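You operate a simulated robot arm through the tools that you are given. There is no shell and no other tool. Be economical: measure what you need, move in short steps, check, and stop when the job is done.

You run a simulated robot arm. Do the job below in one go: nothing can be reset, and whatever is moved stays where it is left.

Task
Form the sheet in the blue frame and switch the former off.
Fine: slide in, press the head down and hold it when it shows HOT; pull the slide out at the end.

The check looks at the end state, three seconds after you hand in, the way a careful person would. Anything else that was tipped, shoved, dropped, spilled or broken makes it a failure. Flat cloth is picked up by pressing the open fingertips on it (5 to 10 N) and closing them slowly along it; thin cloth reads only 2 to 8 mm in the jaws.

Robot
A 7-joint arm with a two-finger parallel gripper, fixed in place. Base frame: the origin is at the foot of the arm, x ahead of it, y to its left, z up. Units: m, degrees, N and s.
With the tool pointing down near the work surface it reaches from about 0.28 to 0.68 m from the base axis. Its first joint turns from -66.0 to 66.0 degrees. Payload 1.57 kg.
The tool frame sits at the grasp point between the pads (the TCP): z along the fingers, y along the line on which they close. The tips reach 0.03 m beyond it. Largest opening 0.11 m; finger width 0.024, thickness 0.012; the body of the gripper, 0.048 by 0.112 m, starts 0.078 m behind the TCP.
Orientation is that of the tool frame in the base frame, as a unit quaternion [w, x, y, z]. With the fingers straight down and closing along the base's y, the tool's x points along the base's -x, its y along +y and its z along -z.

Tools
- The arm moves only by the tool arm_command. Its argument "deltas" is a list of rows, each a list of 3 entries, a list of its own where there are three numbers: the turn, a rotation vector about the tool's x, y, z in degrees, then the shift along the tool's x, y, z in m, then the gripper command, from -1 (fully open) to 1 (shut), values between in proportion. In form: [[[ax, ay, az], [x, y, z], jaw], ...]. A call has 1 to 12 rows; each row is the pose to reach, as a shift and turn from the pose commanded when the call began, along the tool's axes at that moment. Each row takes 0.2 s and may step no farther than 0.05 m and 8.6 degrees from the row before; otherwise, or with a gripper value out of range, the whole call is refused. A pose out of reach is approached as far as the arm can. The call stops where the force on the tool passes 90 N (or 10 N more than at its start, if that is more) or the arm is blocked; 0.2 s more then pass. The fingers move at their own pace (about 0.108 m/s each) and stop on an object; they squeeze with about 31 N. The grip force told is the motor's: it shows also when the fingers shut on nothing. Time passes only in rows, and 0.2 s behind the last, so rows that repeat a pose let the fingers close. The reply holds the time, the measured pose of the TCP, the force on the tool along the base axes, the opening and the grip force, in the units named above and with some noise.
- Cameras (640 x 400 px; columns grow to the right, rows downward): "scene" is fixed at [0.1352, -0.3659, 1.4236]; the picture's right is [0.95, -0.31, 0.00], its down [-0.16, -0.50, -0.85] and it looks along [0.27, 0.81, -0.52] (base axes); focal length 321 px, centre (320, 200). "wrist" rides on the gripper at [0.07, 0.016, -0.141] in the tool frame; the picture's right is [-0.23, 0.97, 0.00], its down [-0.86, -0.20, -0.48] and it looks along [-0.47, -0.11, 0.88] (tool axes); focal length 222 px, centre (320, 200). There is no depth. A picture from a camera that has moved, and an enlarged one, comes with that camera's place and axes in the base frame and with its lens. The place of the scene camera against the robot may be out by one fixed shift of up to 0.025 m in any direction.
- get_image(camera): a new picture of that camera. No time passes.
- inspect(camera, box): a new picture of the part [left, top, right, bottom] of that camera's present view, enlarged. No time passes.
- hand_in(): hands the job in; it is judged then, once.

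Go step by step. Nothing tells you positions but the pictures and the camera data: compare them with the known pose of the tool, close in by small moves and look again before you grip or let go. The budget is 120 turns and 64 pictures, counting those below and the enlarged ones. Unless the task says otherwise, let go and move clear before handing in, and close with one line.

The tools are called after "Emit:" by a JSON object that holds its "fn" and its "kwargs". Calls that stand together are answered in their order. arm_command: Moves the arm, as the interface text tells. Its arguments: {"type":"object","properties":{"deltas":{"type":"array","items":{"type":"array"}}},"required":["deltas"]} The other tools are called the same way: get_image (camera) takes a picture; inspect (camera, box) takes an enlarged picture of a part of a camera's view; hand_in () hands the job in.

At the start:

```text
t: 0.0
tcp_pos: [0.4356, -0.0763, 1.2326]
tcp_rot: [0.0, -0.001, 1.0, 0.0]
ft_force: [-0.3, 0.3, 0.5]
gripper_width: 0.1101
grasp_force: 0.0
```

scene: 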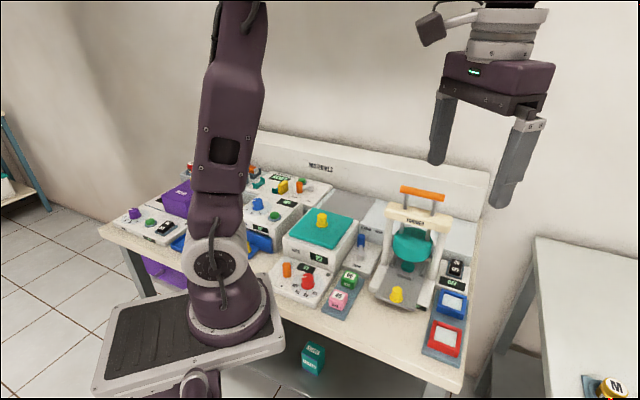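
wrist: 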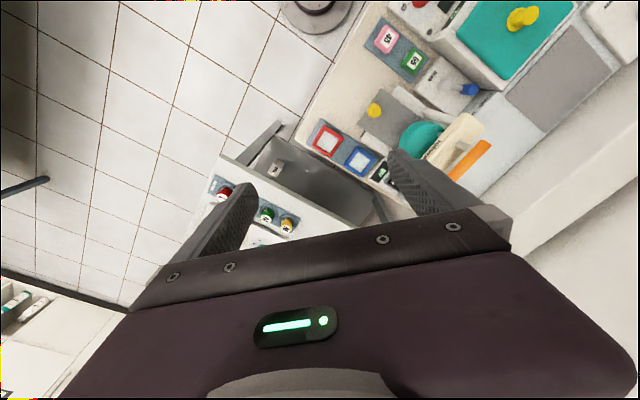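

I see the former (white gantry with an orange handle, teal head, yellow slide knob) and to its right a switch block and two frames, blue and red. I'll take enlarged views first.

Emit:
{"fn": "inspect", "kwargs": {"camera": "scene", "box": [350, 170, 500, 264]}}

Emit:
{"fn": "inspect", "kwargs": {"camera": "scene", "box": [350, 240, 510, 370]}}

Emit:
{"fn": "inspect", "kwargs": {"camera": "wrist", "box": [290, 80, 510, 220]}}

```text
4.26 times, centred on (425, 217) of scene
camera zoom: at [0.1352, -0.3659, 1.4236], right [0.95, -0.31, 0.0], down [-0.16, -0.5, -0.85], along [0.27, 0.81, -0.52], focal length 1366 px, centre (-127, 128)
```

zoom: 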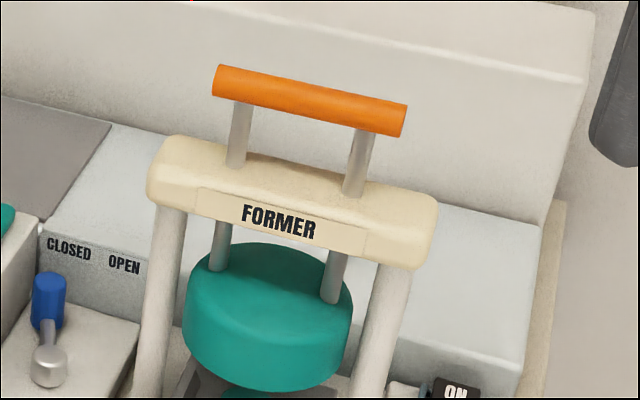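

```text
3.08 times, centred on (430, 305) of scene
camera zoom: at [0.1352, -0.3659, 1.4236], right [0.95, -0.31, 0.0], down [-0.16, -0.5, -0.85], along [0.27, 0.81, -0.52], focal length 988 px, centre (-18, -123)
```

zoom: 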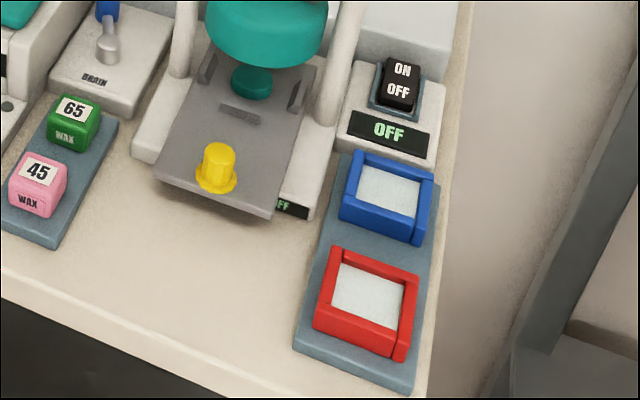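

```text
2.86 times, centred on (400, 150) of wrist
camera zoom: at [0.3667, -0.0613, 1.3755], right [0.23, 0.97, 0.0], down [0.86, -0.2, 0.48], along [0.47, -0.11, -0.88], focal length 635 px, centre (91, 343)
```

zoom: 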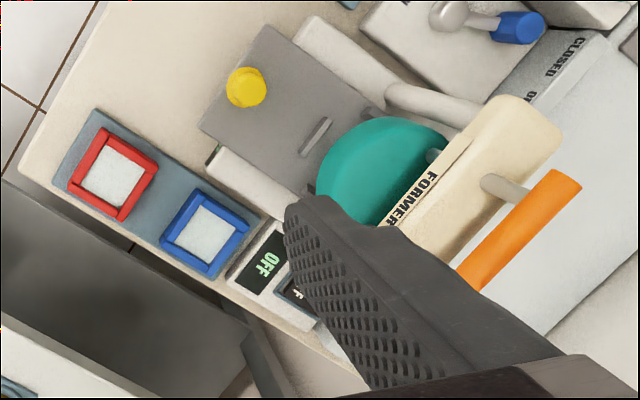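

Triangulating both cameras puts the frames higher than the stated surface, around z≈0.87, with the station yawed about 45°. I'll turn the tool to face the station and look from a second viewpoint to confirm.

Emit:
{"fn": "arm_command", "kwargs": {"deltas": [[[0, 0, -7.5], [0.003, -0.007, 0.013], -1], [[0, 0, -15], [0.007, -0.014, 0.027], -1], [[0, 0, -22.5], [0.01, -0.02, 0.04], -1], [[0, 0, -30], [0.013, -0.027, 0.053], -1], [[0, 0, -37.5], [0.017, -0.034, 0.067], -1], [[0, 0, -45], [0.02, -0.04, 0.08], -1], [[0, 0, -45], [0.02, -0.04, 0.08], -1]]}}

Emit:
{"fn": "get_image", "kwargs": {"camera": "wrist"}}

```text
t: 1.6
tcp_pos: [0.4174, -0.1184, 1.1522]
tcp_rot: [0.0, -0.383, 0.924, 0.0]
ft_force: [0.2, -0.1, 0.3]
gripper_width: 0.1099
grasp_force: 0.2
```

```text
58 pictures are left
camera wrist: at [0.3562, -0.1557, 1.296], right [-0.53, 0.85, 0.0], down [0.74, 0.47, 0.48], along [0.41, 0.25, -0.88], focal length 222 px, centre (320, 200)
```

wrist: 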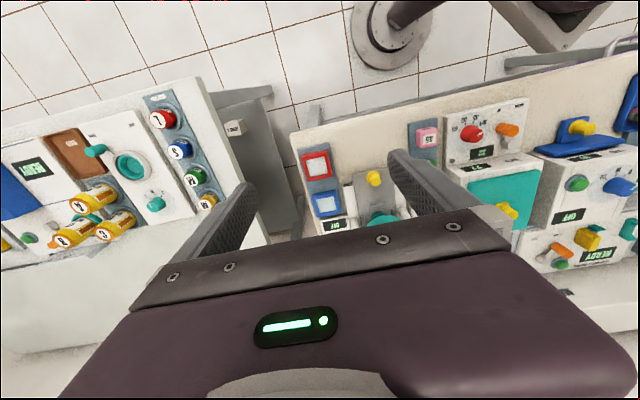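

The height estimate is still noisy (0.82 to 0.89). I'll go lower on the front side and look again with a longer baseline.

Emit:
{"fn": "arm_command", "kwargs": {"deltas": [[[0, 0, 0], [0.015, -0.013, 0.037], -1], [[0, 0, 0], [0.03, -0.026, 0.075], -1], [[0, 0, 0], [0.046, -0.039, 0.112], -1], [[0, 0, 0], [0.0615, -0.0516, 0.15], -1], [[0, 0, 0], [0.0615, -0.0516, 0.15], -1]]}}

Emit:
{"fn": "get_image", "kwargs": {"camera": "wrist"}}

Emit:
{"fn": "get_image", "kwargs": {"camera": "scene"}}

```text
t: 2.8
tcp_pos: [0.4118, -0.1968, 1.0031]
tcp_rot: [-0.001, -0.383, 0.924, 0.0]
ft_force: [-0.1, -0.4, 0.6]
gripper_width: 0.1099
grasp_force: 0.0
```

```text
57 pictures are left
camera wrist: at [0.35, -0.2344, 1.1459], right [-0.53, 0.85, 0.0], down [0.75, 0.46, 0.48], along [0.41, 0.25, -0.88], focal length 222 px, centre (320, 200)
```

wrist: 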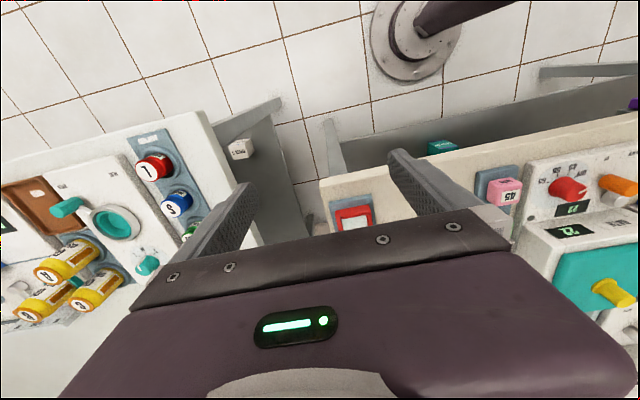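

```text
56 pictures are left
```

scene: 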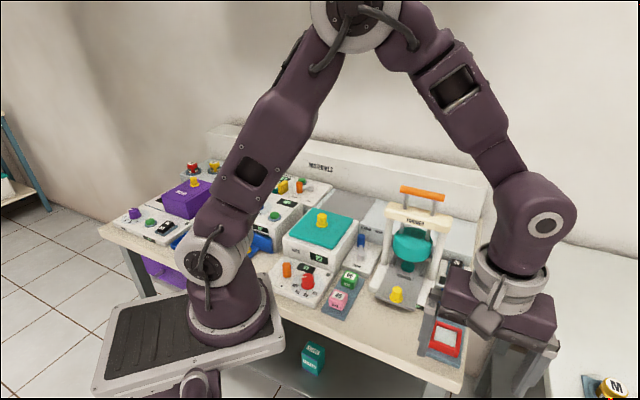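

The wrist views agree on a table top near z≈0.80–0.84. Next I'll back off to the left with a tilt, to see the former without the fingers in front of it.

Emit:
{"fn": "arm_command", "kwargs": {"deltas": [[[0, -5, 0], [-0.004, 0.025, -0.04], -1], [[0, -10, 0], [-0.008, 0.06, -0.07], -1], [[0, -15, 0], [-0.013, 0.09, -0.1], -1], [[0, -20, 0], [-0.0177, 0.1195, -0.127], -1], [[0, -20, 0], [-0.0177, 0.1195, -0.127], -1]]}}

Emit:
{"fn": "get_image", "kwargs": {"camera": "wrist"}}

```text
t: 4.0
tcp_pos: [0.3391, -0.1033, 1.1311]
tcp_rot: [0.161, -0.377, 0.91, 0.067]
ft_force: [-0.3, 0.3, -0.1]
gripper_width: 0.1099
grasp_force: 0.1
```

```text
55 pictures are left
camera wrist: at [0.247, -0.1724, 1.2412], right [-0.54, 0.84, 0.08], down [0.59, 0.31, 0.74], along [0.6, 0.45, -0.67], focal length 222 px, centre (320, 200)
```

wrist: 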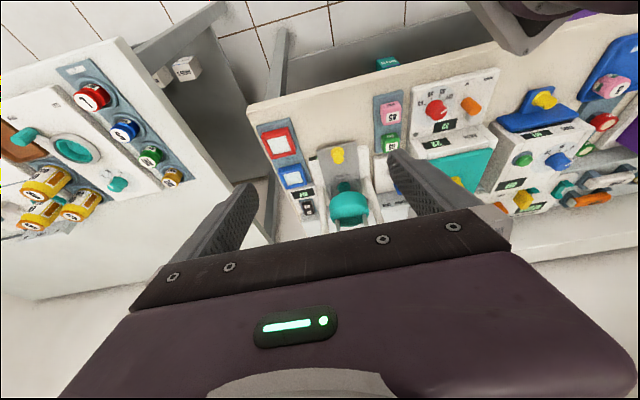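

Emit:
{"fn": "inspect", "kwargs": {"camera": "wrist", "box": [240, 110, 420, 230]}}

```text
3.33 times, centred on (330, 170) of wrist
camera zoom: at [0.247, -0.1724, 1.2412], right [-0.54, 0.84, 0.08], down [0.59, 0.31, 0.74], along [0.6, 0.45, -0.67], focal length 740 px, centre (287, 300)
```

zoom: 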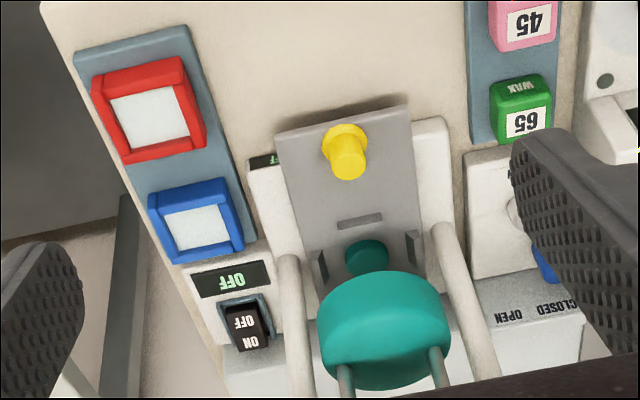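

I now place the blue frame at about (0.563, -0.008, 0.848), the knob at (0.45, 0.037) and the mould at about (0.52, 0.11), with everything lined up at 45°. I'll move closer to see the nest and the head clearance.

Emit:
{"fn": "arm_command", "kwargs": {"deltas": [[[0, 0, 0], [-0.003, 0.008, 0.047], -1], [[0, 0, 0], [-0.006, 0.016, 0.095], -1], [[0, 0, 0], [-0.0083, 0.024, 0.1425], -1], [[0, 0, 0], [-0.0083, 0.024, 0.1425], -1]]}}

Emit:
{"fn": "inspect", "kwargs": {"camera": "wrist", "box": [180, 60, 460, 240]}}

Emit:
{"fn": "inspect", "kwargs": {"camera": "scene", "box": [360, 170, 490, 300]}}

```text
t: 5.0
tcp_pos: [0.3595, -0.0454, 1.0006]
tcp_rot: [0.161, -0.376, 0.91, 0.066]
ft_force: [0.3, 0.5, 0.2]
gripper_width: 0.1101
grasp_force: 0.0
```

```text
2.22 times, centred on (320, 150) of wrist
camera zoom: at [0.2681, -0.1145, 1.1097], right [-0.54, 0.84, 0.08], down [0.59, 0.31, 0.74], along [0.6, 0.44, -0.67], focal length 494 px, centre (320, 311)
```

zoom: 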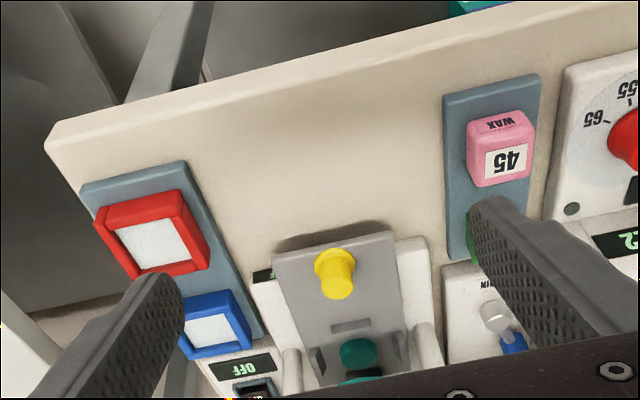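

```text
3.08 times, centred on (425, 235) of scene
camera zoom: at [0.1352, -0.3659, 1.4236], right [0.95, -0.31, 0.0], down [-0.16, -0.5, -0.85], along [0.27, 0.81, -0.52], focal length 988 px, centre (-3, 92)
```

zoom: 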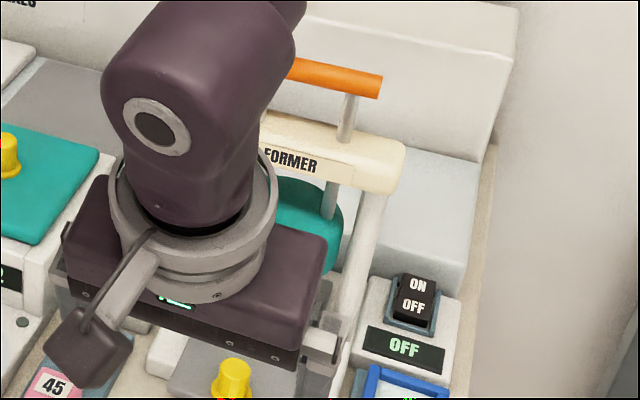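

The head seems to sit right above the small teal part, so the slide may have to be pulled out to load it. I'll hover over the yellow knob with the tool vertical and check the line-up.

Emit:
{"fn": "arm_command", "kwargs": {"deltas": [[[0, 7, 0], [-0.03, -0.002, 0.02], -1], [[0, 14, 0], [-0.06, -0.004, 0.042], -1], [[0, 20, 0], [-0.0883, -0.0054, 0.0641], -1], [[0, 20, 0], [-0.0883, -0.0054, 0.0641], -1]]}}

Emit:
{"fn": "get_image", "kwargs": {"camera": "wrist"}}

Emit:
{"fn": "inspect", "kwargs": {"camera": "scene", "box": [360, 220, 490, 310]}}

```text
t: 6.0
tcp_pos: [0.4363, 0.0269, 0.9688]
tcp_rot: [-0.001, -0.383, 0.924, -0.001]
ft_force: [0.3, 0.5, -0.7]
gripper_width: 0.11
grasp_force: 0.1
```

```text
51 pictures are left
camera wrist: at [0.376, -0.0101, 1.1108], right [-0.53, 0.85, 0.0], down [0.75, 0.47, 0.48], along [0.41, 0.25, -0.88], focal length 222 px, centre (320, 200)
```

wrist: 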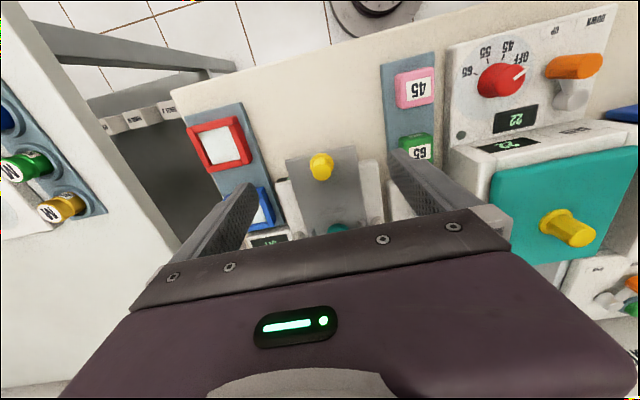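

```text
4.44 times, centred on (425, 265) of scene
camera zoom: at [0.1353, -0.3659, 1.4236], right [0.95, -0.31, 0.0], down [-0.16, -0.5, -0.85], along [0.27, 0.81, -0.52], focal length 1426 px, centre (-147, -89)
```

zoom: 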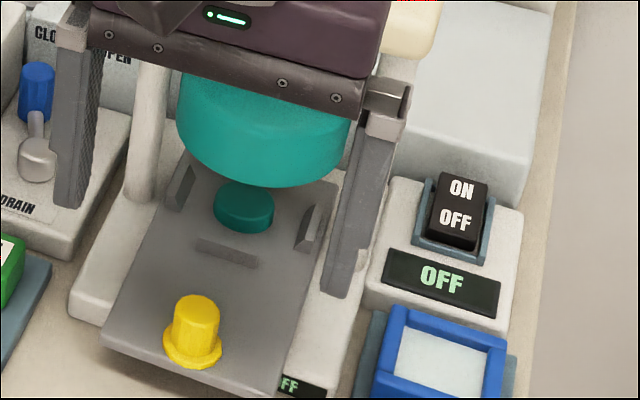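

The mould and both brackets are on the slide, and the knob is in line laterally. I'll move slightly forward and down toward the knob, then check.

Emit:
{"fn": "arm_command", "kwargs": {"deltas": [[[0, 0, 0], [-0.006, 0, 0.02], -0.3], [[0, 0, 0], [-0.012, 0, 0.04], -0.3], [[0, 0, 0], [-0.012, 0, 0.04], -0.3]]}}

Emit:
{"fn": "inspect", "kwargs": {"camera": "wrist", "box": [220, 100, 420, 240]}}

Emit:
{"fn": "inspect", "kwargs": {"camera": "scene", "box": [360, 240, 440, 320]}}

```text
t: 6.8
tcp_pos: [0.4461, 0.0348, 0.9301]
tcp_rot: [0.0, -0.382, 0.924, 0.0]
ft_force: [-0.4, -0.3, -0.1]
gripper_width: 0.0714
grasp_force: 0.1
```

```text
2.86 times, centred on (320, 170) of wrist
camera zoom: at [0.3851, -0.0027, 1.072], right [-0.53, 0.85, 0.0], down [0.75, 0.46, 0.48], along [0.41, 0.25, -0.88], focal length 635 px, centre (320, 286)
```

zoom: 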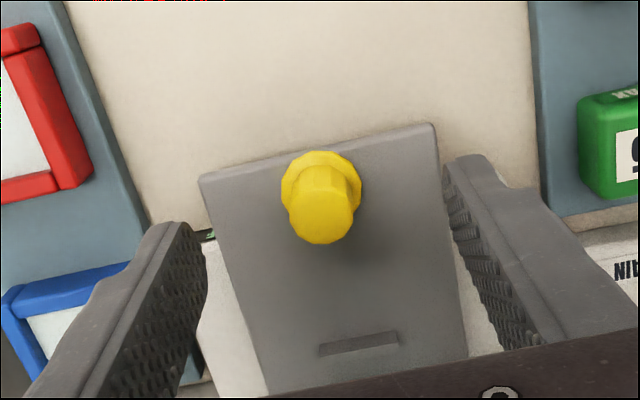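

```text
5.00 times, centred on (400, 280) of scene
camera zoom: at [0.1352, -0.3659, 1.4236], right [0.95, -0.31, 0.0], down [-0.16, -0.5, -0.85], along [0.27, 0.81, -0.52], focal length 1605 px, centre (-80, -200)
```

zoom: 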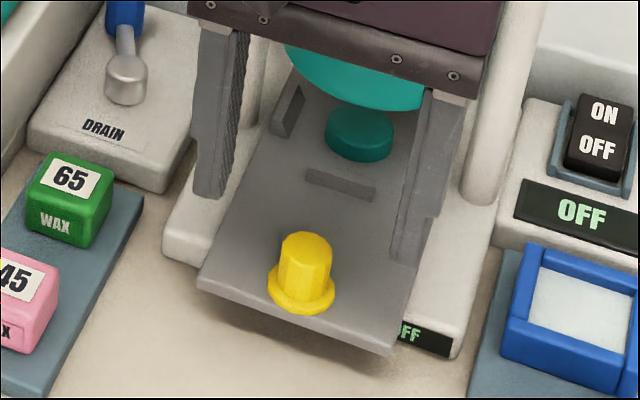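

The knob top is at about (0.449, 0.036, 0.893), nearly under the TCP. I'll descend, grip it, and see how it sits.

Emit:
{"fn": "arm_command", "kwargs": {"deltas": [[[0, 0, 0], [-0.002, 0, 0.018], -0.3], [[0, 0, 0], [-0.002, 0, 0.036], -0.3], [[0, 0, 0], [-0.002, 0, 0.036], 1], [[0, 0, 0], [-0.002, 0, 0.036], 1], [[0, 0, 0], [-0.002, 0, 0.036], 1]]}}

Emit:
{"fn": "inspect", "kwargs": {"camera": "scene", "box": [360, 220, 460, 320]}}

```text
t: 8.0
tcp_pos: [0.4482, 0.0354, 0.8952]
tcp_rot: [0.0, -0.382, 0.924, -0.001]
ft_force: [14.5, -16.2, -12.5]
gripper_width: 0.0212
grasp_force: 34.7
```

```text
4.00 times, centred on (410, 270) of scene
camera zoom: at [0.1358, -0.3663, 1.4234], right [0.95, -0.31, 0.0], down [-0.16, -0.5, -0.85], along [0.27, 0.81, -0.52], focal length 1284 px, centre (-40, -80)
```

zoom: 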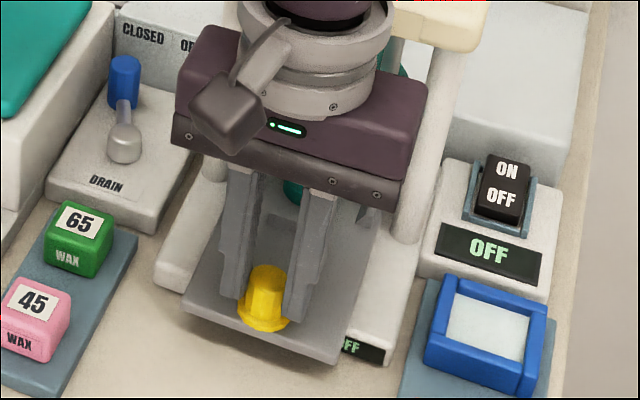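

I have the knob, with a slight sideways bias. I'll ease that off and pull the slide outwards a little, watching the force.

Emit:
{"fn": "arm_command", "kwargs": {"deltas": [[[0, 0, 0], [0, -0.0015, 0], 1], [[0, 0, 0], [0.008, -0.0015, 0], 1], [[0, 0, 0], [0.016, -0.0015, 0], 1], [[0, 0, 0], [0.024, -0.0015, 0], 1], [[0, 0, 0], [0.032, -0.0015, 0], 1]]}}

Emit:
{"fn": "inspect", "kwargs": {"camera": "scene", "box": [360, 220, 460, 320]}}

```text
t: 9.2
tcp_pos: [0.4259, 0.0137, 0.8924]
tcp_rot: [-0.001, -0.383, 0.924, 0.0]
ft_force: [3.8, -2.6, 5.6]
gripper_width: 0.0212
grasp_force: 34.5
```

```text
4.00 times, centred on (410, 270) of scene
camera zoom: at [0.1352, -0.3659, 1.4236], right [0.95, -0.31, 0.0], down [-0.16, -0.5, -0.85], along [0.27, 0.81, -0.52], focal length 1284 px, centre (-40, -80)
```

zoom: 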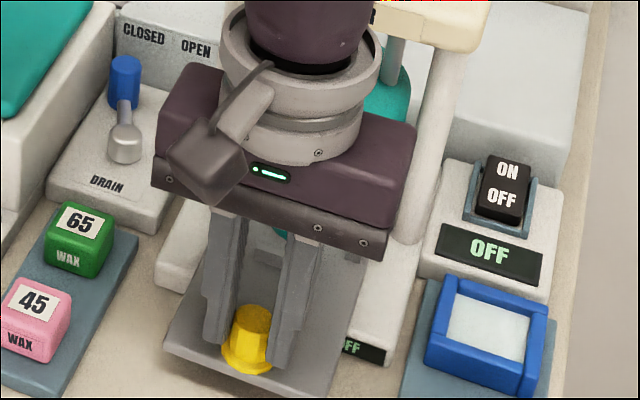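

The slide moves out freely, so I'll keep going toward its stop.

Emit:
{"fn": "arm_command", "kwargs": {"deltas": [[[0, 0, 0], [0.008, -0.0005, 0], 1], [[0, 0, 0], [0.016, -0.0005, 0], 1], [[0, 0, 0], [0.024, -0.0005, 0], 1], [[0, 0, 0], [0.032, -0.0005, 0], 1]]}}

Emit:
{"fn": "inspect", "kwargs": {"camera": "scene", "box": [350, 220, 460, 320]}}

```text
t: 10.2
tcp_pos: [0.4025, -0.0106, 0.8931]
tcp_rot: [-0.002, -0.383, 0.924, 0.0]
ft_force: [-4.3, 4.8, -30.6]
gripper_width: 0.0211
grasp_force: 33.8
```

```text
4.00 times, centred on (405, 270) of scene
camera zoom: at [0.1355, -0.3658, 1.4236], right [0.95, -0.31, 0.0], down [-0.16, -0.5, -0.85], along [0.27, 0.81, -0.52], focal length 1284 px, centre (-20, -80)
```

zoom: 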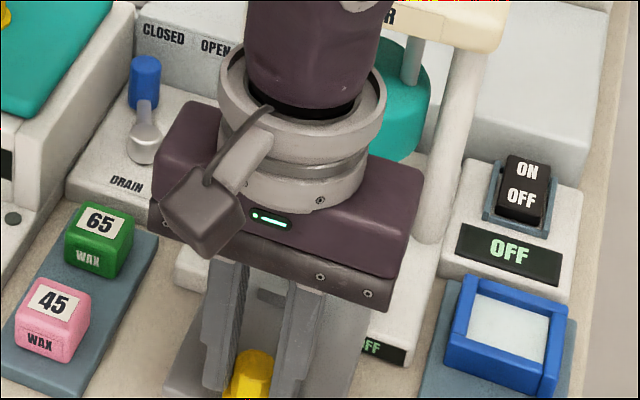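

The slide is out by about 65 mm, with a downward pull building on the tool. I'll relax the height a little and test for the stop in small steps.

Emit:
{"fn": "arm_command", "kwargs": {"deltas": [[[0, 0, 0], [0, 0, 0.0015], 1], [[0, 0, 0], [0.006, 0, 0.0015], 1], [[0, 0, 0], [0.012, 0, 0.0015], 1]]}}

Emit:
{"fn": "get_image", "kwargs": {"camera": "scene"}}

```text
t: 11.0
tcp_pos: [0.3956, -0.018, 0.8913]
tcp_rot: [0.001, -0.383, 0.924, 0.0]
ft_force: [-8.6, 9.8, 31.9]
gripper_width: 0.0209
grasp_force: 34.6
```

```text
44 pictures are left
```

scene: 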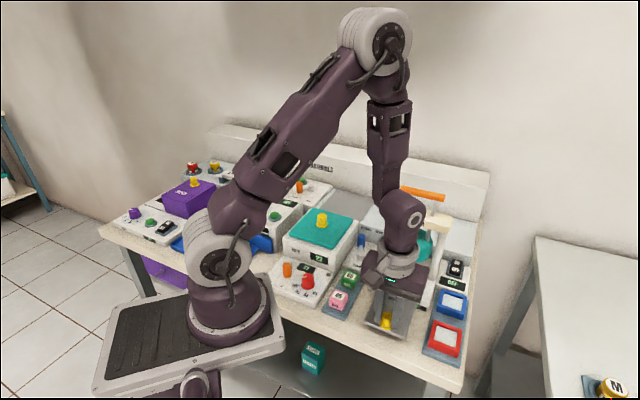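

Emit:
{"fn": "arm_command", "kwargs": {"deltas": [[[0, 0, 0], [0, 0.0007, -0.0008], 1], [[0, 0, 0], [0.006, 0.0007, -0.0008], 1], [[0, 0, 0], [0.012, 0.0007, -0.0008], 1], [[0, 0, 0], [0.018, 0.0007, -0.0008], 1]]}}

Emit:
{"fn": "inspect", "kwargs": {"camera": "scene", "box": [350, 220, 460, 340]}}

```text
t: 12.0
tcp_pos: [0.382, -0.0305, 0.8911]
tcp_rot: [-0.001, -0.383, 0.924, 0.001]
ft_force: [-3.2, 3.5, -29.8]
gripper_width: 0.0211
grasp_force: 34.6
```

```text
3.33 times, centred on (405, 280) of scene
camera zoom: at [0.1355, -0.3658, 1.4236], right [0.95, -0.31, 0.0], down [-0.16, -0.5, -0.85], along [0.27, 0.81, -0.52], focal length 1070 px, centre (37, -67)
```

zoom: 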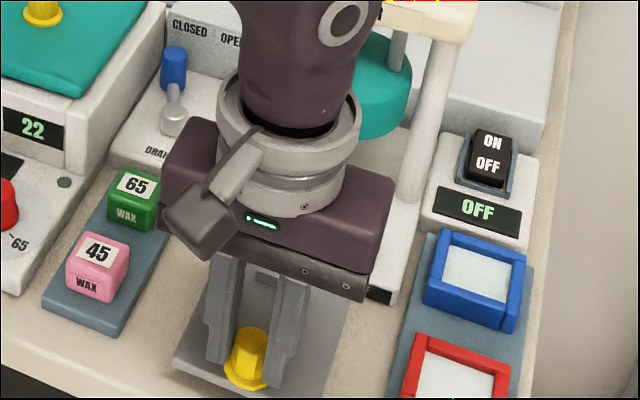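

Still moving freely. I'll take one more small step to look for the stop.

Emit:
{"fn": "arm_command", "kwargs": {"deltas": [[[0, 0, 0], [0, 0.0002, 0.0008], 1], [[0, 0, 0], [0.005, 0.0002, 0.0008], 1], [[0, 0, 0], [0.01, 0.0002, 0.0008], 1]]}}

```text
t: 12.8
tcp_pos: [0.3778, -0.0345, 0.8917]
tcp_rot: [0.003, -0.386, 0.923, -0.001]
ft_force: [1.7, 25.4, 12.8]
gripper_width: 0.0211
grasp_force: 34.3
```

That is the stop, about 100 mm out. I'll release the knob, rise, and look at the nest.

Emit:
{"fn": "arm_command", "kwargs": {"deltas": [[[0, 0, 0], [-0.003, 0, 0], -0.2], [[0, 0, 0], [-0.003, 0, 0], -0.2], [[0, 0, 0], [-0.003, 0, 0], -0.2], [[0, 0, 0], [-0.003, 0, -0.04], -0.2], [[0, 0, 0], [-0.003, 0, -0.08], -0.2], [[0, 0, 0], [-0.003, 0, -0.12], -1], [[0, 0, 0], [-0.003, 0, -0.12], -1]]}}

Emit:
{"fn": "get_image", "kwargs": {"camera": "wrist"}}

Emit:
{"fn": "inspect", "kwargs": {"camera": "scene", "box": [350, 220, 480, 360]}}

```text
t: 14.4
tcp_pos: [0.3767, -0.0341, 1.0119]
tcp_rot: [0.0, -0.382, 0.924, 0.0]
ft_force: [-0.3, 0.1, 0.3]
gripper_width: 0.1098
grasp_force: 0.0
```

```text
42 pictures are left
camera wrist: at [0.3166, -0.0728, 1.1546], right [-0.53, 0.85, 0.0], down [0.75, 0.46, 0.48], along [0.41, 0.25, -0.88], focal length 222 px, centre (320, 200)
```

wrist: 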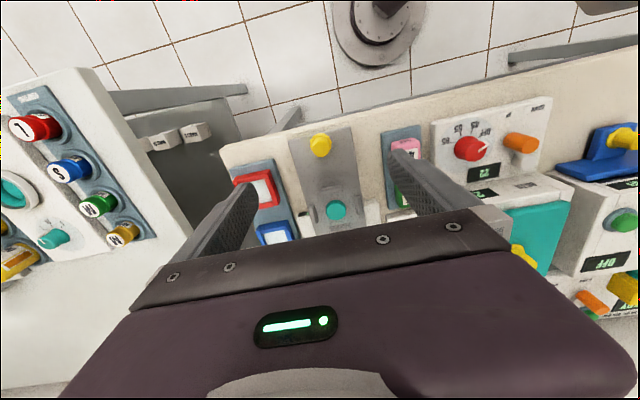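

```text
2.86 times, centred on (415, 290) of scene
camera zoom: at [0.1352, -0.3659, 1.4236], right [0.95, -0.31, 0.0], down [-0.16, -0.5, -0.85], along [0.27, 0.81, -0.52], focal length 917 px, centre (49, -57)
```

zoom: 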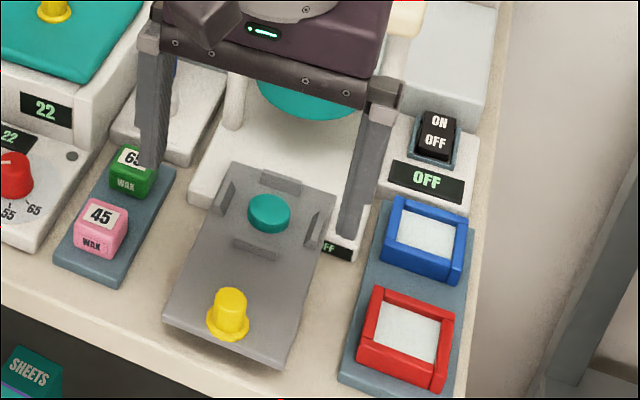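

The nest is now clear: the mould is surrounded by four low ribs, centred near (0.451, 0.038). Next I'll go over the blue frame with the hand leaned 15° away from the gantry.

Emit:
{"fn": "arm_command", "kwargs": {"deltas": [[[0, -3, 0], [-0.03, -0.023, 0.0], -1], [[0, -6, 0], [-0.06, -0.045, 0.0], -1], [[0, -9, 0], [-0.09, -0.068, 0.01], -1], [[0, -12, 0], [-0.12, -0.091, 0.03], -1], [[0, -15, 0], [-0.1502, -0.1133, 0.05], -0.3], [[0, -15, 0], [-0.1502, -0.1133, 0.05], -0.3]]}}

Emit:
{"fn": "inspect", "kwargs": {"camera": "wrist", "box": [220, 90, 420, 240]}}

Emit:
{"fn": "inspect", "kwargs": {"camera": "scene", "box": [380, 200, 490, 340]}}

```text
t: 15.8
tcp_pos: [0.5641, -0.0077, 0.9631]
tcp_rot: [0.121, -0.38, 0.916, 0.05]
ft_force: [0.2, 0.7, 1.0]
gripper_width: 0.0715
grasp_force: 0.2
```

```text
2.67 times, centred on (320, 165) of wrist
camera zoom: at [0.4784, -0.0705, 1.0824], right [-0.53, 0.84, 0.06], down [0.64, 0.36, 0.68], along [0.56, 0.4, -0.73], focal length 592 px, centre (320, 293)
```

zoom: 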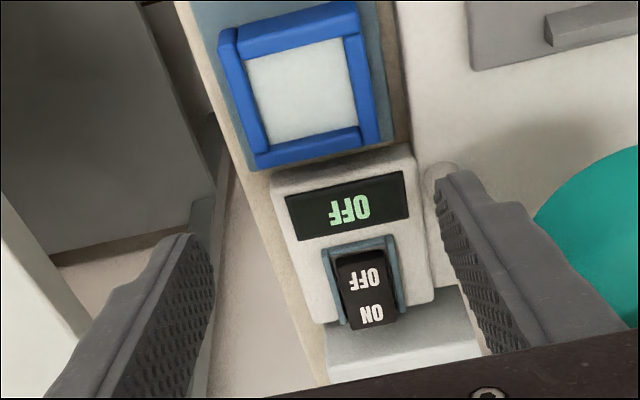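

```text
2.86 times, centred on (435, 270) of scene
camera zoom: at [0.1352, -0.3659, 1.4236], right [0.95, -0.31, 0.0], down [-0.16, -0.5, -0.85], along [0.27, 0.81, -0.52], focal length 917 px, centre (-9, 0)
```

zoom: 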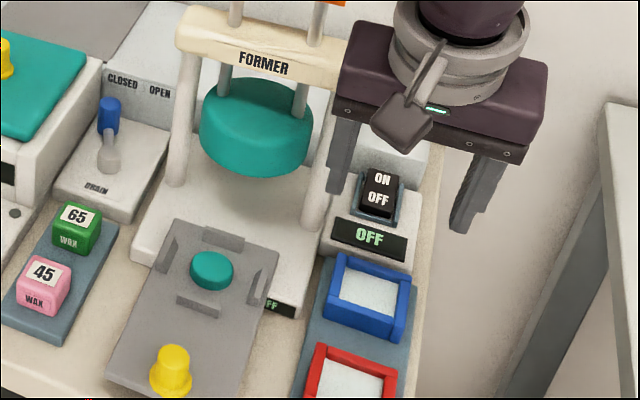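

The frame lies where I estimated, about 58 mm wide, with 15 mm or so to the former base. I'll descend part way with a narrower opening and check the finger alignment.

Emit:
{"fn": "arm_command", "kwargs": {"deltas": [[[0, 0, 0], [0.01, -0.0013, 0.027], -0.2], [[0, 0, 0], [0.0208, -0.0026, 0.0545], -0.2], [[0, 0, 0], [0.0208, -0.0026, 0.0545], -0.2]]}}

Emit:
{"fn": "inspect", "kwargs": {"camera": "wrist", "box": [220, 90, 420, 240]}}

Emit:
{"fn": "inspect", "kwargs": {"camera": "scene", "box": [400, 240, 490, 340]}}

```text
t: 16.6
tcp_pos: [0.5627, -0.0164, 0.9021]
tcp_rot: [0.121, -0.379, 0.916, 0.05]
ft_force: [0.0, 0.5, -0.1]
gripper_width: 0.0661
grasp_force: 0.1
```

```text
2.67 times, centred on (320, 165) of wrist
camera zoom: at [0.4765, -0.0784, 1.0219], right [-0.53, 0.84, 0.06], down [0.64, 0.36, 0.68], along [0.56, 0.4, -0.73], focal length 592 px, centre (320, 293)
```

zoom: 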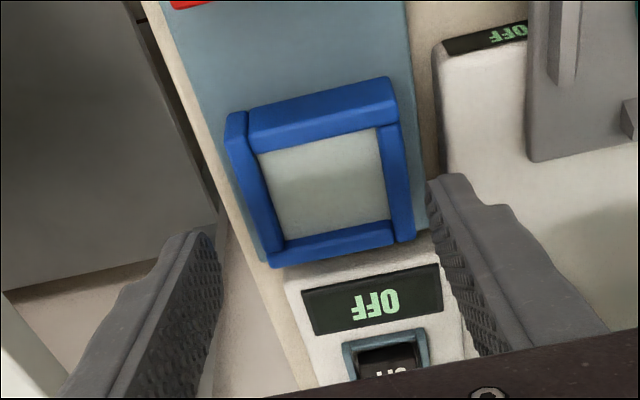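

```text
4.00 times, centred on (445, 290) of scene
camera zoom: at [0.1352, -0.3659, 1.4236], right [0.95, -0.31, 0.0], down [-0.16, -0.5, -0.85], along [0.27, 0.81, -0.52], focal length 1284 px, centre (-180, -160)
```

zoom: 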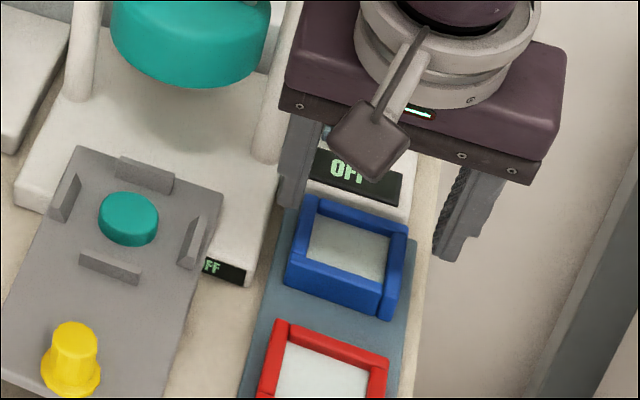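

Alignment looks right: the fingers straddle the frame sides. I'll descend vertically in small steps and watch the force.

Emit:
{"fn": "arm_command", "kwargs": {"deltas": [[[0, 0, 0], [0.0026, 0, 0.0097], -0.2], [[0, 0, 0], [0.0052, 0, 0.0193], -0.2], [[0, 0, 0], [0.0072, 0, 0.027], -0.2]]}}

Emit:
{"fn": "inspect", "kwargs": {"camera": "wrist", "box": [220, 110, 420, 240]}}

Emit:
{"fn": "inspect", "kwargs": {"camera": "scene", "box": [400, 240, 490, 340]}}

```text
t: 17.4
tcp_pos: [0.5627, -0.0166, 0.8749]
tcp_rot: [0.121, -0.379, 0.916, 0.05]
ft_force: [0.5, 0.8, 0.8]
gripper_width: 0.0661
grasp_force: 0.0
```

```text
3.08 times, centred on (320, 175) of wrist
camera zoom: at [0.4767, -0.0782, 0.9949], right [-0.53, 0.84, 0.06], down [0.64, 0.36, 0.68], along [0.56, 0.4, -0.73], focal length 684 px, centre (320, 277)
```

zoom: 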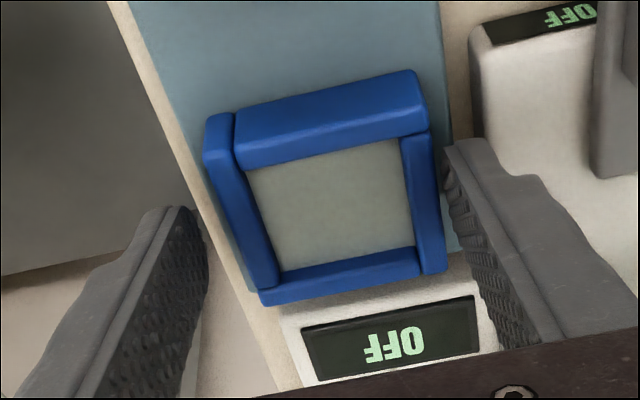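

```text
4.00 times, centred on (445, 290) of scene
camera zoom: at [0.1352, -0.3659, 1.4236], right [0.95, -0.31, 0.0], down [-0.16, -0.5, -0.85], along [0.27, 0.81, -0.52], focal length 1284 px, centre (-180, -160)
```

zoom: 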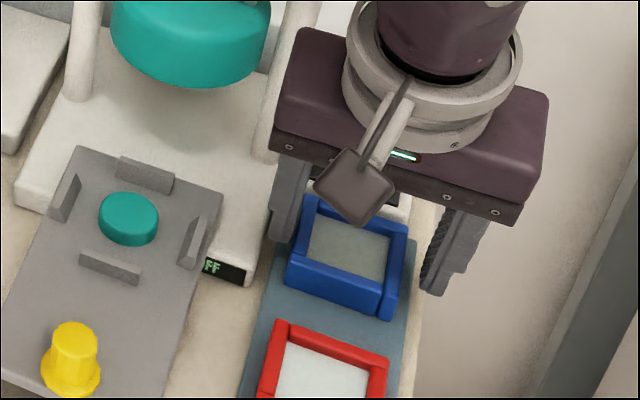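

Emit:
{"fn": "arm_command", "kwargs": {"deltas": [[[0, 0, 0], [0.0015, 0, 0.0055], -0.2], [[0, 0, 0], [0.0028, 0.0008, 0.0105], -0.2], [[0, 0, 0], [0.0028, 0.0008, 0.0105], -0.2]]}}

Emit:
{"fn": "inspect", "kwargs": {"camera": "wrist", "box": [220, 110, 420, 240]}}

```text
t: 18.2
tcp_pos: [0.5602, -0.0145, 0.8636]
tcp_rot: [0.121, -0.379, 0.916, 0.05]
ft_force: [0.7, -0.2, 0.0]
gripper_width: 0.0658
grasp_force: 0.1
```

```text
3.08 times, centred on (320, 175) of wrist
camera zoom: at [0.4758, -0.0766, 0.9838], right [-0.53, 0.84, 0.06], down [0.64, 0.36, 0.68], along [0.56, 0.4, -0.73], focal length 684 px, centre (320, 277)
```

zoom: 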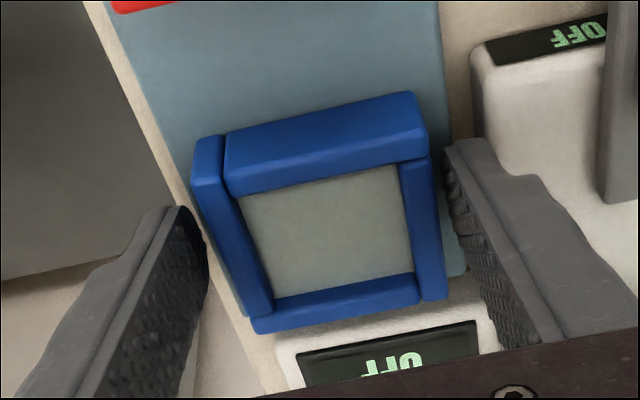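

The fingers are beside the frame and nothing is touching. I'll shift a few millimetres further in, go slightly lower, and close.

Emit:
{"fn": "arm_command", "kwargs": {"deltas": [[[0, 0, 0], [-0.004, 0.0006, 0.0043], -0.2], [[0, 0, 0], [-0.004, 0.0006, 0.0043], -0.05], [[0, 0, 0], [-0.004, 0.0006, 0.0043], 0.2], [[0, 0, 0], [-0.004, 0.0006, 0.0043], 0.2], [[0, 0, 0], [-0.004, 0.0006, 0.0043], 0.2]]}}

Emit:
{"fn": "inspect", "kwargs": {"camera": "wrist", "box": [220, 110, 420, 240]}}

```text
t: 18.8
tcp_pos: [0.5613, -0.0141, 0.8634]
tcp_rot: [0.116, -0.38, 0.916, 0.049]
ft_force: [-15.8, -4.8, 32.1]
gripper_width: 0.0669
grasp_force: 4.7
stopped in row 2: the force on the tool passed its limit (the readings are from after the stop); the commanded pose is now the measured one
```

```text
3.08 times, centred on (320, 175) of wrist
camera zoom: at [0.4773, -0.0759, 0.9846], right [-0.53, 0.84, 0.06], down [0.64, 0.36, 0.68], along [0.55, 0.4, -0.73], focal length 684 px, centre (320, 277)
```

zoom: 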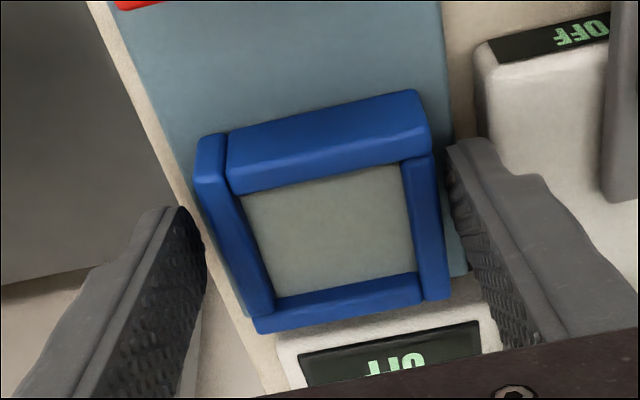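

Something touched as I moved in. I'll see where before moving on.

Emit:
{"fn": "inspect", "kwargs": {"camera": "scene", "box": [405, 220, 485, 320]}}

Emit:
{"fn": "get_image", "kwargs": {"camera": "wrist"}}

```text
4.00 times, centred on (445, 270) of scene
camera zoom: at [0.1343, -0.366, 1.4236], right [0.95, -0.31, 0.0], down [-0.16, -0.5, -0.85], along [0.27, 0.81, -0.52], focal length 1284 px, centre (-180, -80)
```

zoom: 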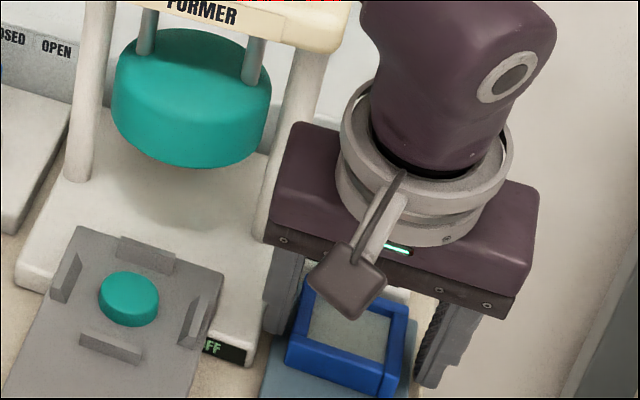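

```text
31 pictures are left
camera wrist: at [0.4773, -0.0759, 0.9846], right [-0.53, 0.84, 0.06], down [0.64, 0.36, 0.68], along [0.55, 0.4, -0.73], focal length 222 px, centre (320, 200)
```

wrist: 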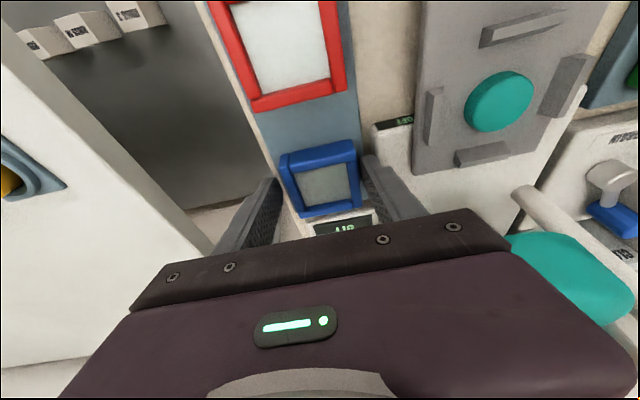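

That was the fingertips reaching the tray surface at about z 0.831, so the frame top is near 0.85. I'll back up 4 mm and close on the frame.

Emit:
{"fn": "arm_command", "kwargs": {"deltas": [[[0, 0, 0], [0.001, 0.0005, -0.0042], -0.2], [[0, 0, 0], [0.001, 0.0005, -0.0042], -0.2], [[0, 0, 0], [0.001, 0.0005, -0.0042], -0.05], [[0, 0, 0], [0.001, 0.0005, -0.0042], 0.2], [[0, 0, 0], [0.001, 0.0005, -0.0042], 0.2]]}}

Emit:
{"fn": "inspect", "kwargs": {"camera": "wrist", "box": [220, 110, 420, 240]}}

```text
t: 20.0
tcp_pos: [0.5617, -0.0155, 0.8669]
tcp_rot: [0.117, -0.38, 0.916, 0.048]
ft_force: [-0.2, 0.7, -0.9]
gripper_width: 0.0546
grasp_force: 30.8
```

```text
3.08 times, centred on (320, 175) of wrist
camera zoom: at [0.4764, -0.0765, 0.9869], right [-0.53, 0.84, 0.06], down [0.64, 0.36, 0.68], along [0.55, 0.4, -0.73], focal length 684 px, centre (320, 277)
```

zoom: 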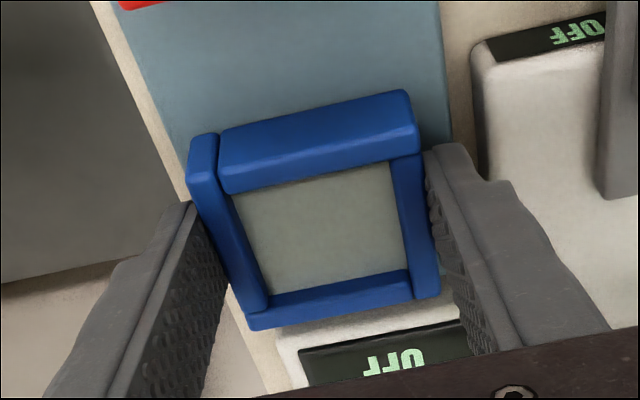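

The frame is held (54.6 mm). I'll lift, draw back from the gantry, then go across to above the nest and look.

Emit:
{"fn": "arm_command", "kwargs": {"deltas": [[[0, 0, 0], [-0.0062, 0, -0.0242], 0.3], [[0, 0, 0], [-0.0124, 0, -0.0485], 0.3], [[0, 0, 0], [0.007, 0, -0.064], 0.3], [[0, 0, 0], [0.0265, 0, -0.0791], 0.3], [[0, 0, 0], [0.0265, 0.04, -0.0791], 0.3], [[0, 0, 0], [0.0265, 0.08, -0.0791], 0.3], [[0, 0, 0], [0.0265, 0.115, -0.0791], 0.3], [[0, 0, 0], [0.0265, 0.115, -0.0791], 0.3]]}}

Emit:
{"fn": "inspect", "kwargs": {"camera": "wrist", "box": [200, 80, 440, 240]}}

Emit:
{"fn": "inspect", "kwargs": {"camera": "scene", "box": [355, 220, 485, 350]}}

```text
t: 21.8
tcp_pos: [0.4476, 0.038, 0.9392]
tcp_rot: [0.117, -0.38, 0.917, 0.048]
ft_force: [0.7, -0.7, -0.6]
gripper_width: 0.0547
grasp_force: 30.8
```

```text
2.50 times, centred on (320, 160) of wrist
camera zoom: at [0.3628, -0.0245, 1.0601], right [-0.53, 0.84, 0.06], down [0.64, 0.36, 0.68], along [0.55, 0.4, -0.73], focal length 555 px, centre (320, 300)
```

zoom: 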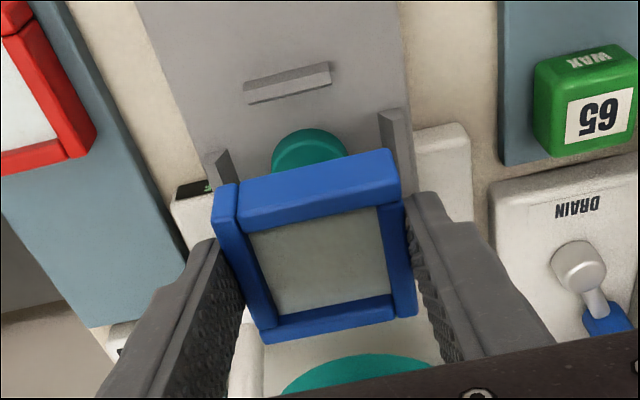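

```text
3.08 times, centred on (420, 285) of scene
camera zoom: at [0.1352, -0.3659, 1.4236], right [0.95, -0.31, 0.0], down [-0.16, -0.5, -0.85], along [0.27, 0.81, -0.52], focal length 988 px, centre (12, -62)
```

zoom: 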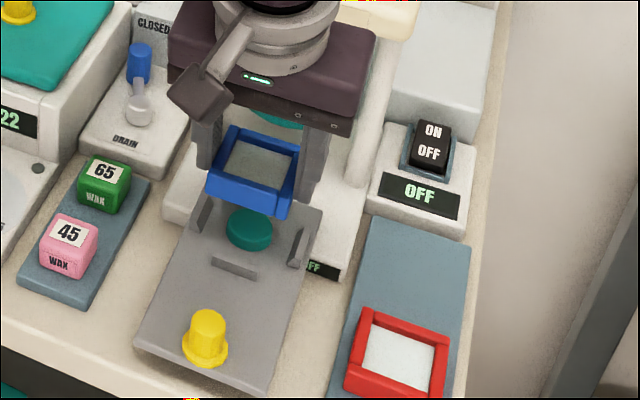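

The frame is over the nest, already centred laterally and about 6 mm too deep. I'll lower partway with that correction and re-check.

Emit:
{"fn": "arm_command", "kwargs": {"deltas": [[[0, 0, 0], [0.0064, 0, 0.0128], 0.3], [[0, 0, 0], [0.0127, 0, 0.0256], 0.3], [[0, 0, 0], [0.0127, 0, 0.0256], 0.3]]}}

Emit:
{"fn": "inspect", "kwargs": {"camera": "wrist", "box": [220, 100, 420, 230]}}

Emit:
{"fn": "inspect", "kwargs": {"camera": "scene", "box": [370, 250, 450, 340]}}

```text
t: 22.6
tcp_pos: [0.444, 0.0306, 0.9098]
tcp_rot: [0.117, -0.379, 0.917, 0.048]
ft_force: [-1.0, 0.2, -0.3]
gripper_width: 0.0546
grasp_force: 31.4
```

```text
3.08 times, centred on (320, 165) of wrist
camera zoom: at [0.3598, -0.0295, 1.0295], right [-0.53, 0.84, 0.06], down [0.64, 0.36, 0.68], along [0.55, 0.4, -0.73], focal length 684 px, centre (320, 308)
```

zoom: 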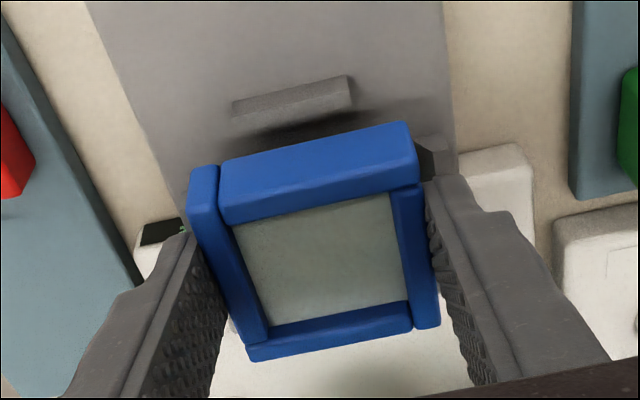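

```text
4.44 times, centred on (410, 295) of scene
camera zoom: at [0.1352, -0.3659, 1.4236], right [0.95, -0.31, 0.0], down [-0.16, -0.5, -0.85], along [0.27, 0.81, -0.52], focal length 1426 px, centre (-80, -222)
```

zoom: 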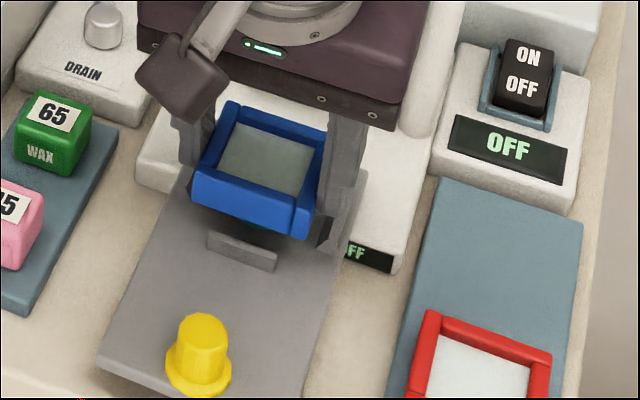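

Lateral position looks right and front-to-back is about central. I'll lower in small steps, reading the force to tell seating from landing on a rib.

Emit:
{"fn": "arm_command", "kwargs": {"deltas": [[[0, 0, 0], [0.0012, 0, 0.0048], 0.3], [[0, 0, 0], [0.0025, 0, 0.0097], 0.3], [[0, 0, 0], [0.0025, 0, 0.0097], 0.3]]}}

Emit:
{"fn": "inspect", "kwargs": {"camera": "wrist", "box": [240, 100, 400, 220]}}

Emit:
{"fn": "inspect", "kwargs": {"camera": "scene", "box": [375, 260, 435, 320]}}

```text
t: 23.4
tcp_pos: [0.4441, 0.0311, 0.8992]
tcp_rot: [0.119, -0.379, 0.916, 0.048]
ft_force: [0.5, 0.3, -0.3]
gripper_width: 0.0546
grasp_force: 30.5
```

```text
3.33 times, centred on (320, 160) of wrist
camera zoom: at [0.3586, -0.0306, 1.019], right [-0.53, 0.84, 0.06], down [0.64, 0.36, 0.68], along [0.55, 0.4, -0.73], focal length 740 px, centre (320, 333)
```

zoom: 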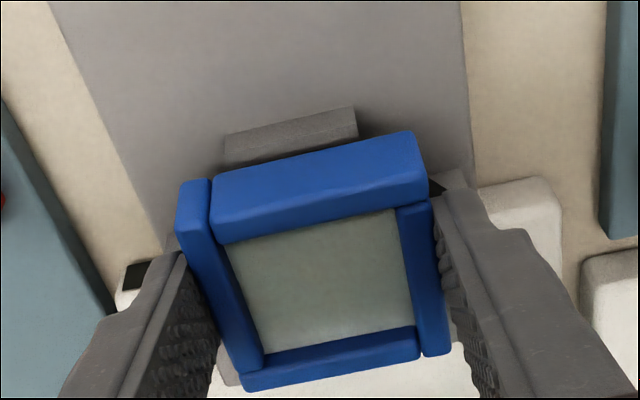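

```text
6.67 times, centred on (405, 290) of scene
camera zoom: at [0.1352, -0.3659, 1.4236], right [0.95, -0.31, 0.0], down [-0.16, -0.5, -0.85], along [0.27, 0.81, -0.52], focal length 2140 px, centre (-247, -400)
```

zoom: 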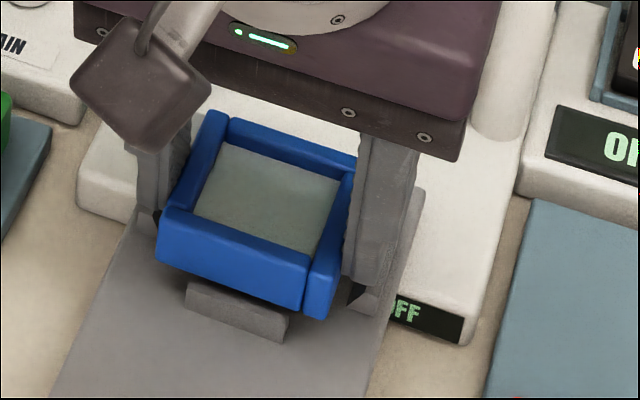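

The wrist and scene views agree that the frame is centred sideways and about 3 mm too deep. I'll correct that and lower 4 mm to feel for contact.

Emit:
{"fn": "arm_command", "kwargs": {"deltas": [[[0, 0, 0], [0.0029, 0, -0.0005], 0.3], [[0, 0, 0], [0.0034, 0, 0.0014], 0.3], [[0, 0, 0], [0.0039, 0, 0.0032], 0.3], [[0, 0, 0], [0.0039, 0, 0.0032], 0.3]]}}

```text
t: 24.4
tcp_pos: [0.4404, 0.0275, 0.8959]
tcp_rot: [0.117, -0.379, 0.917, 0.047]
ft_force: [-0.1, -0.3, 0.4]
gripper_width: 0.0546
grasp_force: 30.6
```

Emit:
{"fn": "arm_command", "kwargs": {"deltas": [[[0, 0, 0], [0.0005, 0, 0.002], 0.3], [[0, 0, 0], [0.001, 0, 0.0039], 0.3], [[0, 0, 0], [0.001, 0, 0.0039], 0.3]]}}

Emit:
{"fn": "inspect", "kwargs": {"camera": "scene", "box": [375, 260, 435, 320]}}

```text
t: 25.2
tcp_pos: [0.4417, 0.028, 0.8909]
tcp_rot: [0.118, -0.379, 0.917, 0.048]
ft_force: [-3.3, 3.0, 24.4]
gripper_width: 0.0548
grasp_force: 31.1
```

```text
6.67 times, centred on (405, 290) of scene
camera zoom: at [0.1348, -0.3658, 1.4236], right [0.95, -0.31, 0.0], down [-0.16, -0.5, -0.85], along [0.27, 0.81, -0.52], focal length 2140 px, centre (-247, -400)
```

zoom: 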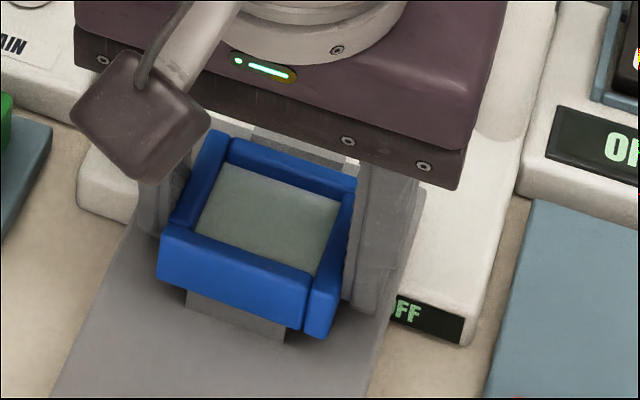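

The frame has landed on the front rib: it covers the rib's top edge, and there is a gap at the rear rib. I'll lift a few millimetres, move in 4–5 mm, and lower again.

Emit:
{"fn": "arm_command", "kwargs": {"deltas": [[[0, 0, 0], [-0.0012, 0, -0.0048], 0.3], [[0, 0, 0], [-0.0012, 0, -0.0048], 0.3], [[0, 0, 0], [-0.0056, 0, -0.0036], 0.3], [[0, 0, 0], [-0.0056, 0, -0.0036], 0.3]]}}

Emit:
{"fn": "inspect", "kwargs": {"camera": "scene", "box": [375, 260, 435, 320]}}

```text
t: 26.2
tcp_pos: [0.4462, 0.0315, 0.8956]
tcp_rot: [0.117, -0.38, 0.916, 0.048]
ft_force: [0.4, 0.3, 0.3]
gripper_width: 0.0543
grasp_force: 31.5
```

```text
6.67 times, centred on (405, 290) of scene
camera zoom: at [0.1352, -0.3659, 1.4236], right [0.95, -0.31, 0.0], down [-0.16, -0.5, -0.85], along [0.27, 0.81, -0.52], focal length 2140 px, centre (-247, -400)
```

zoom: 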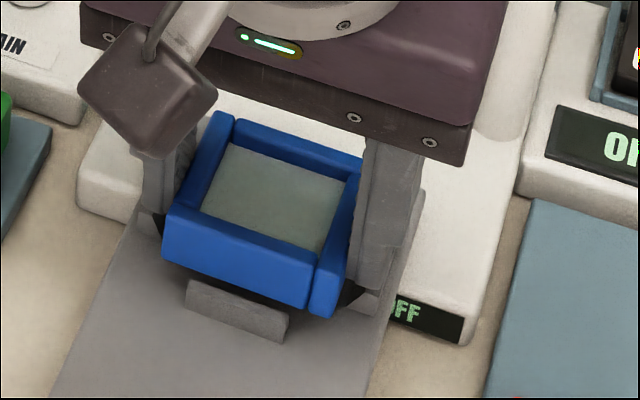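

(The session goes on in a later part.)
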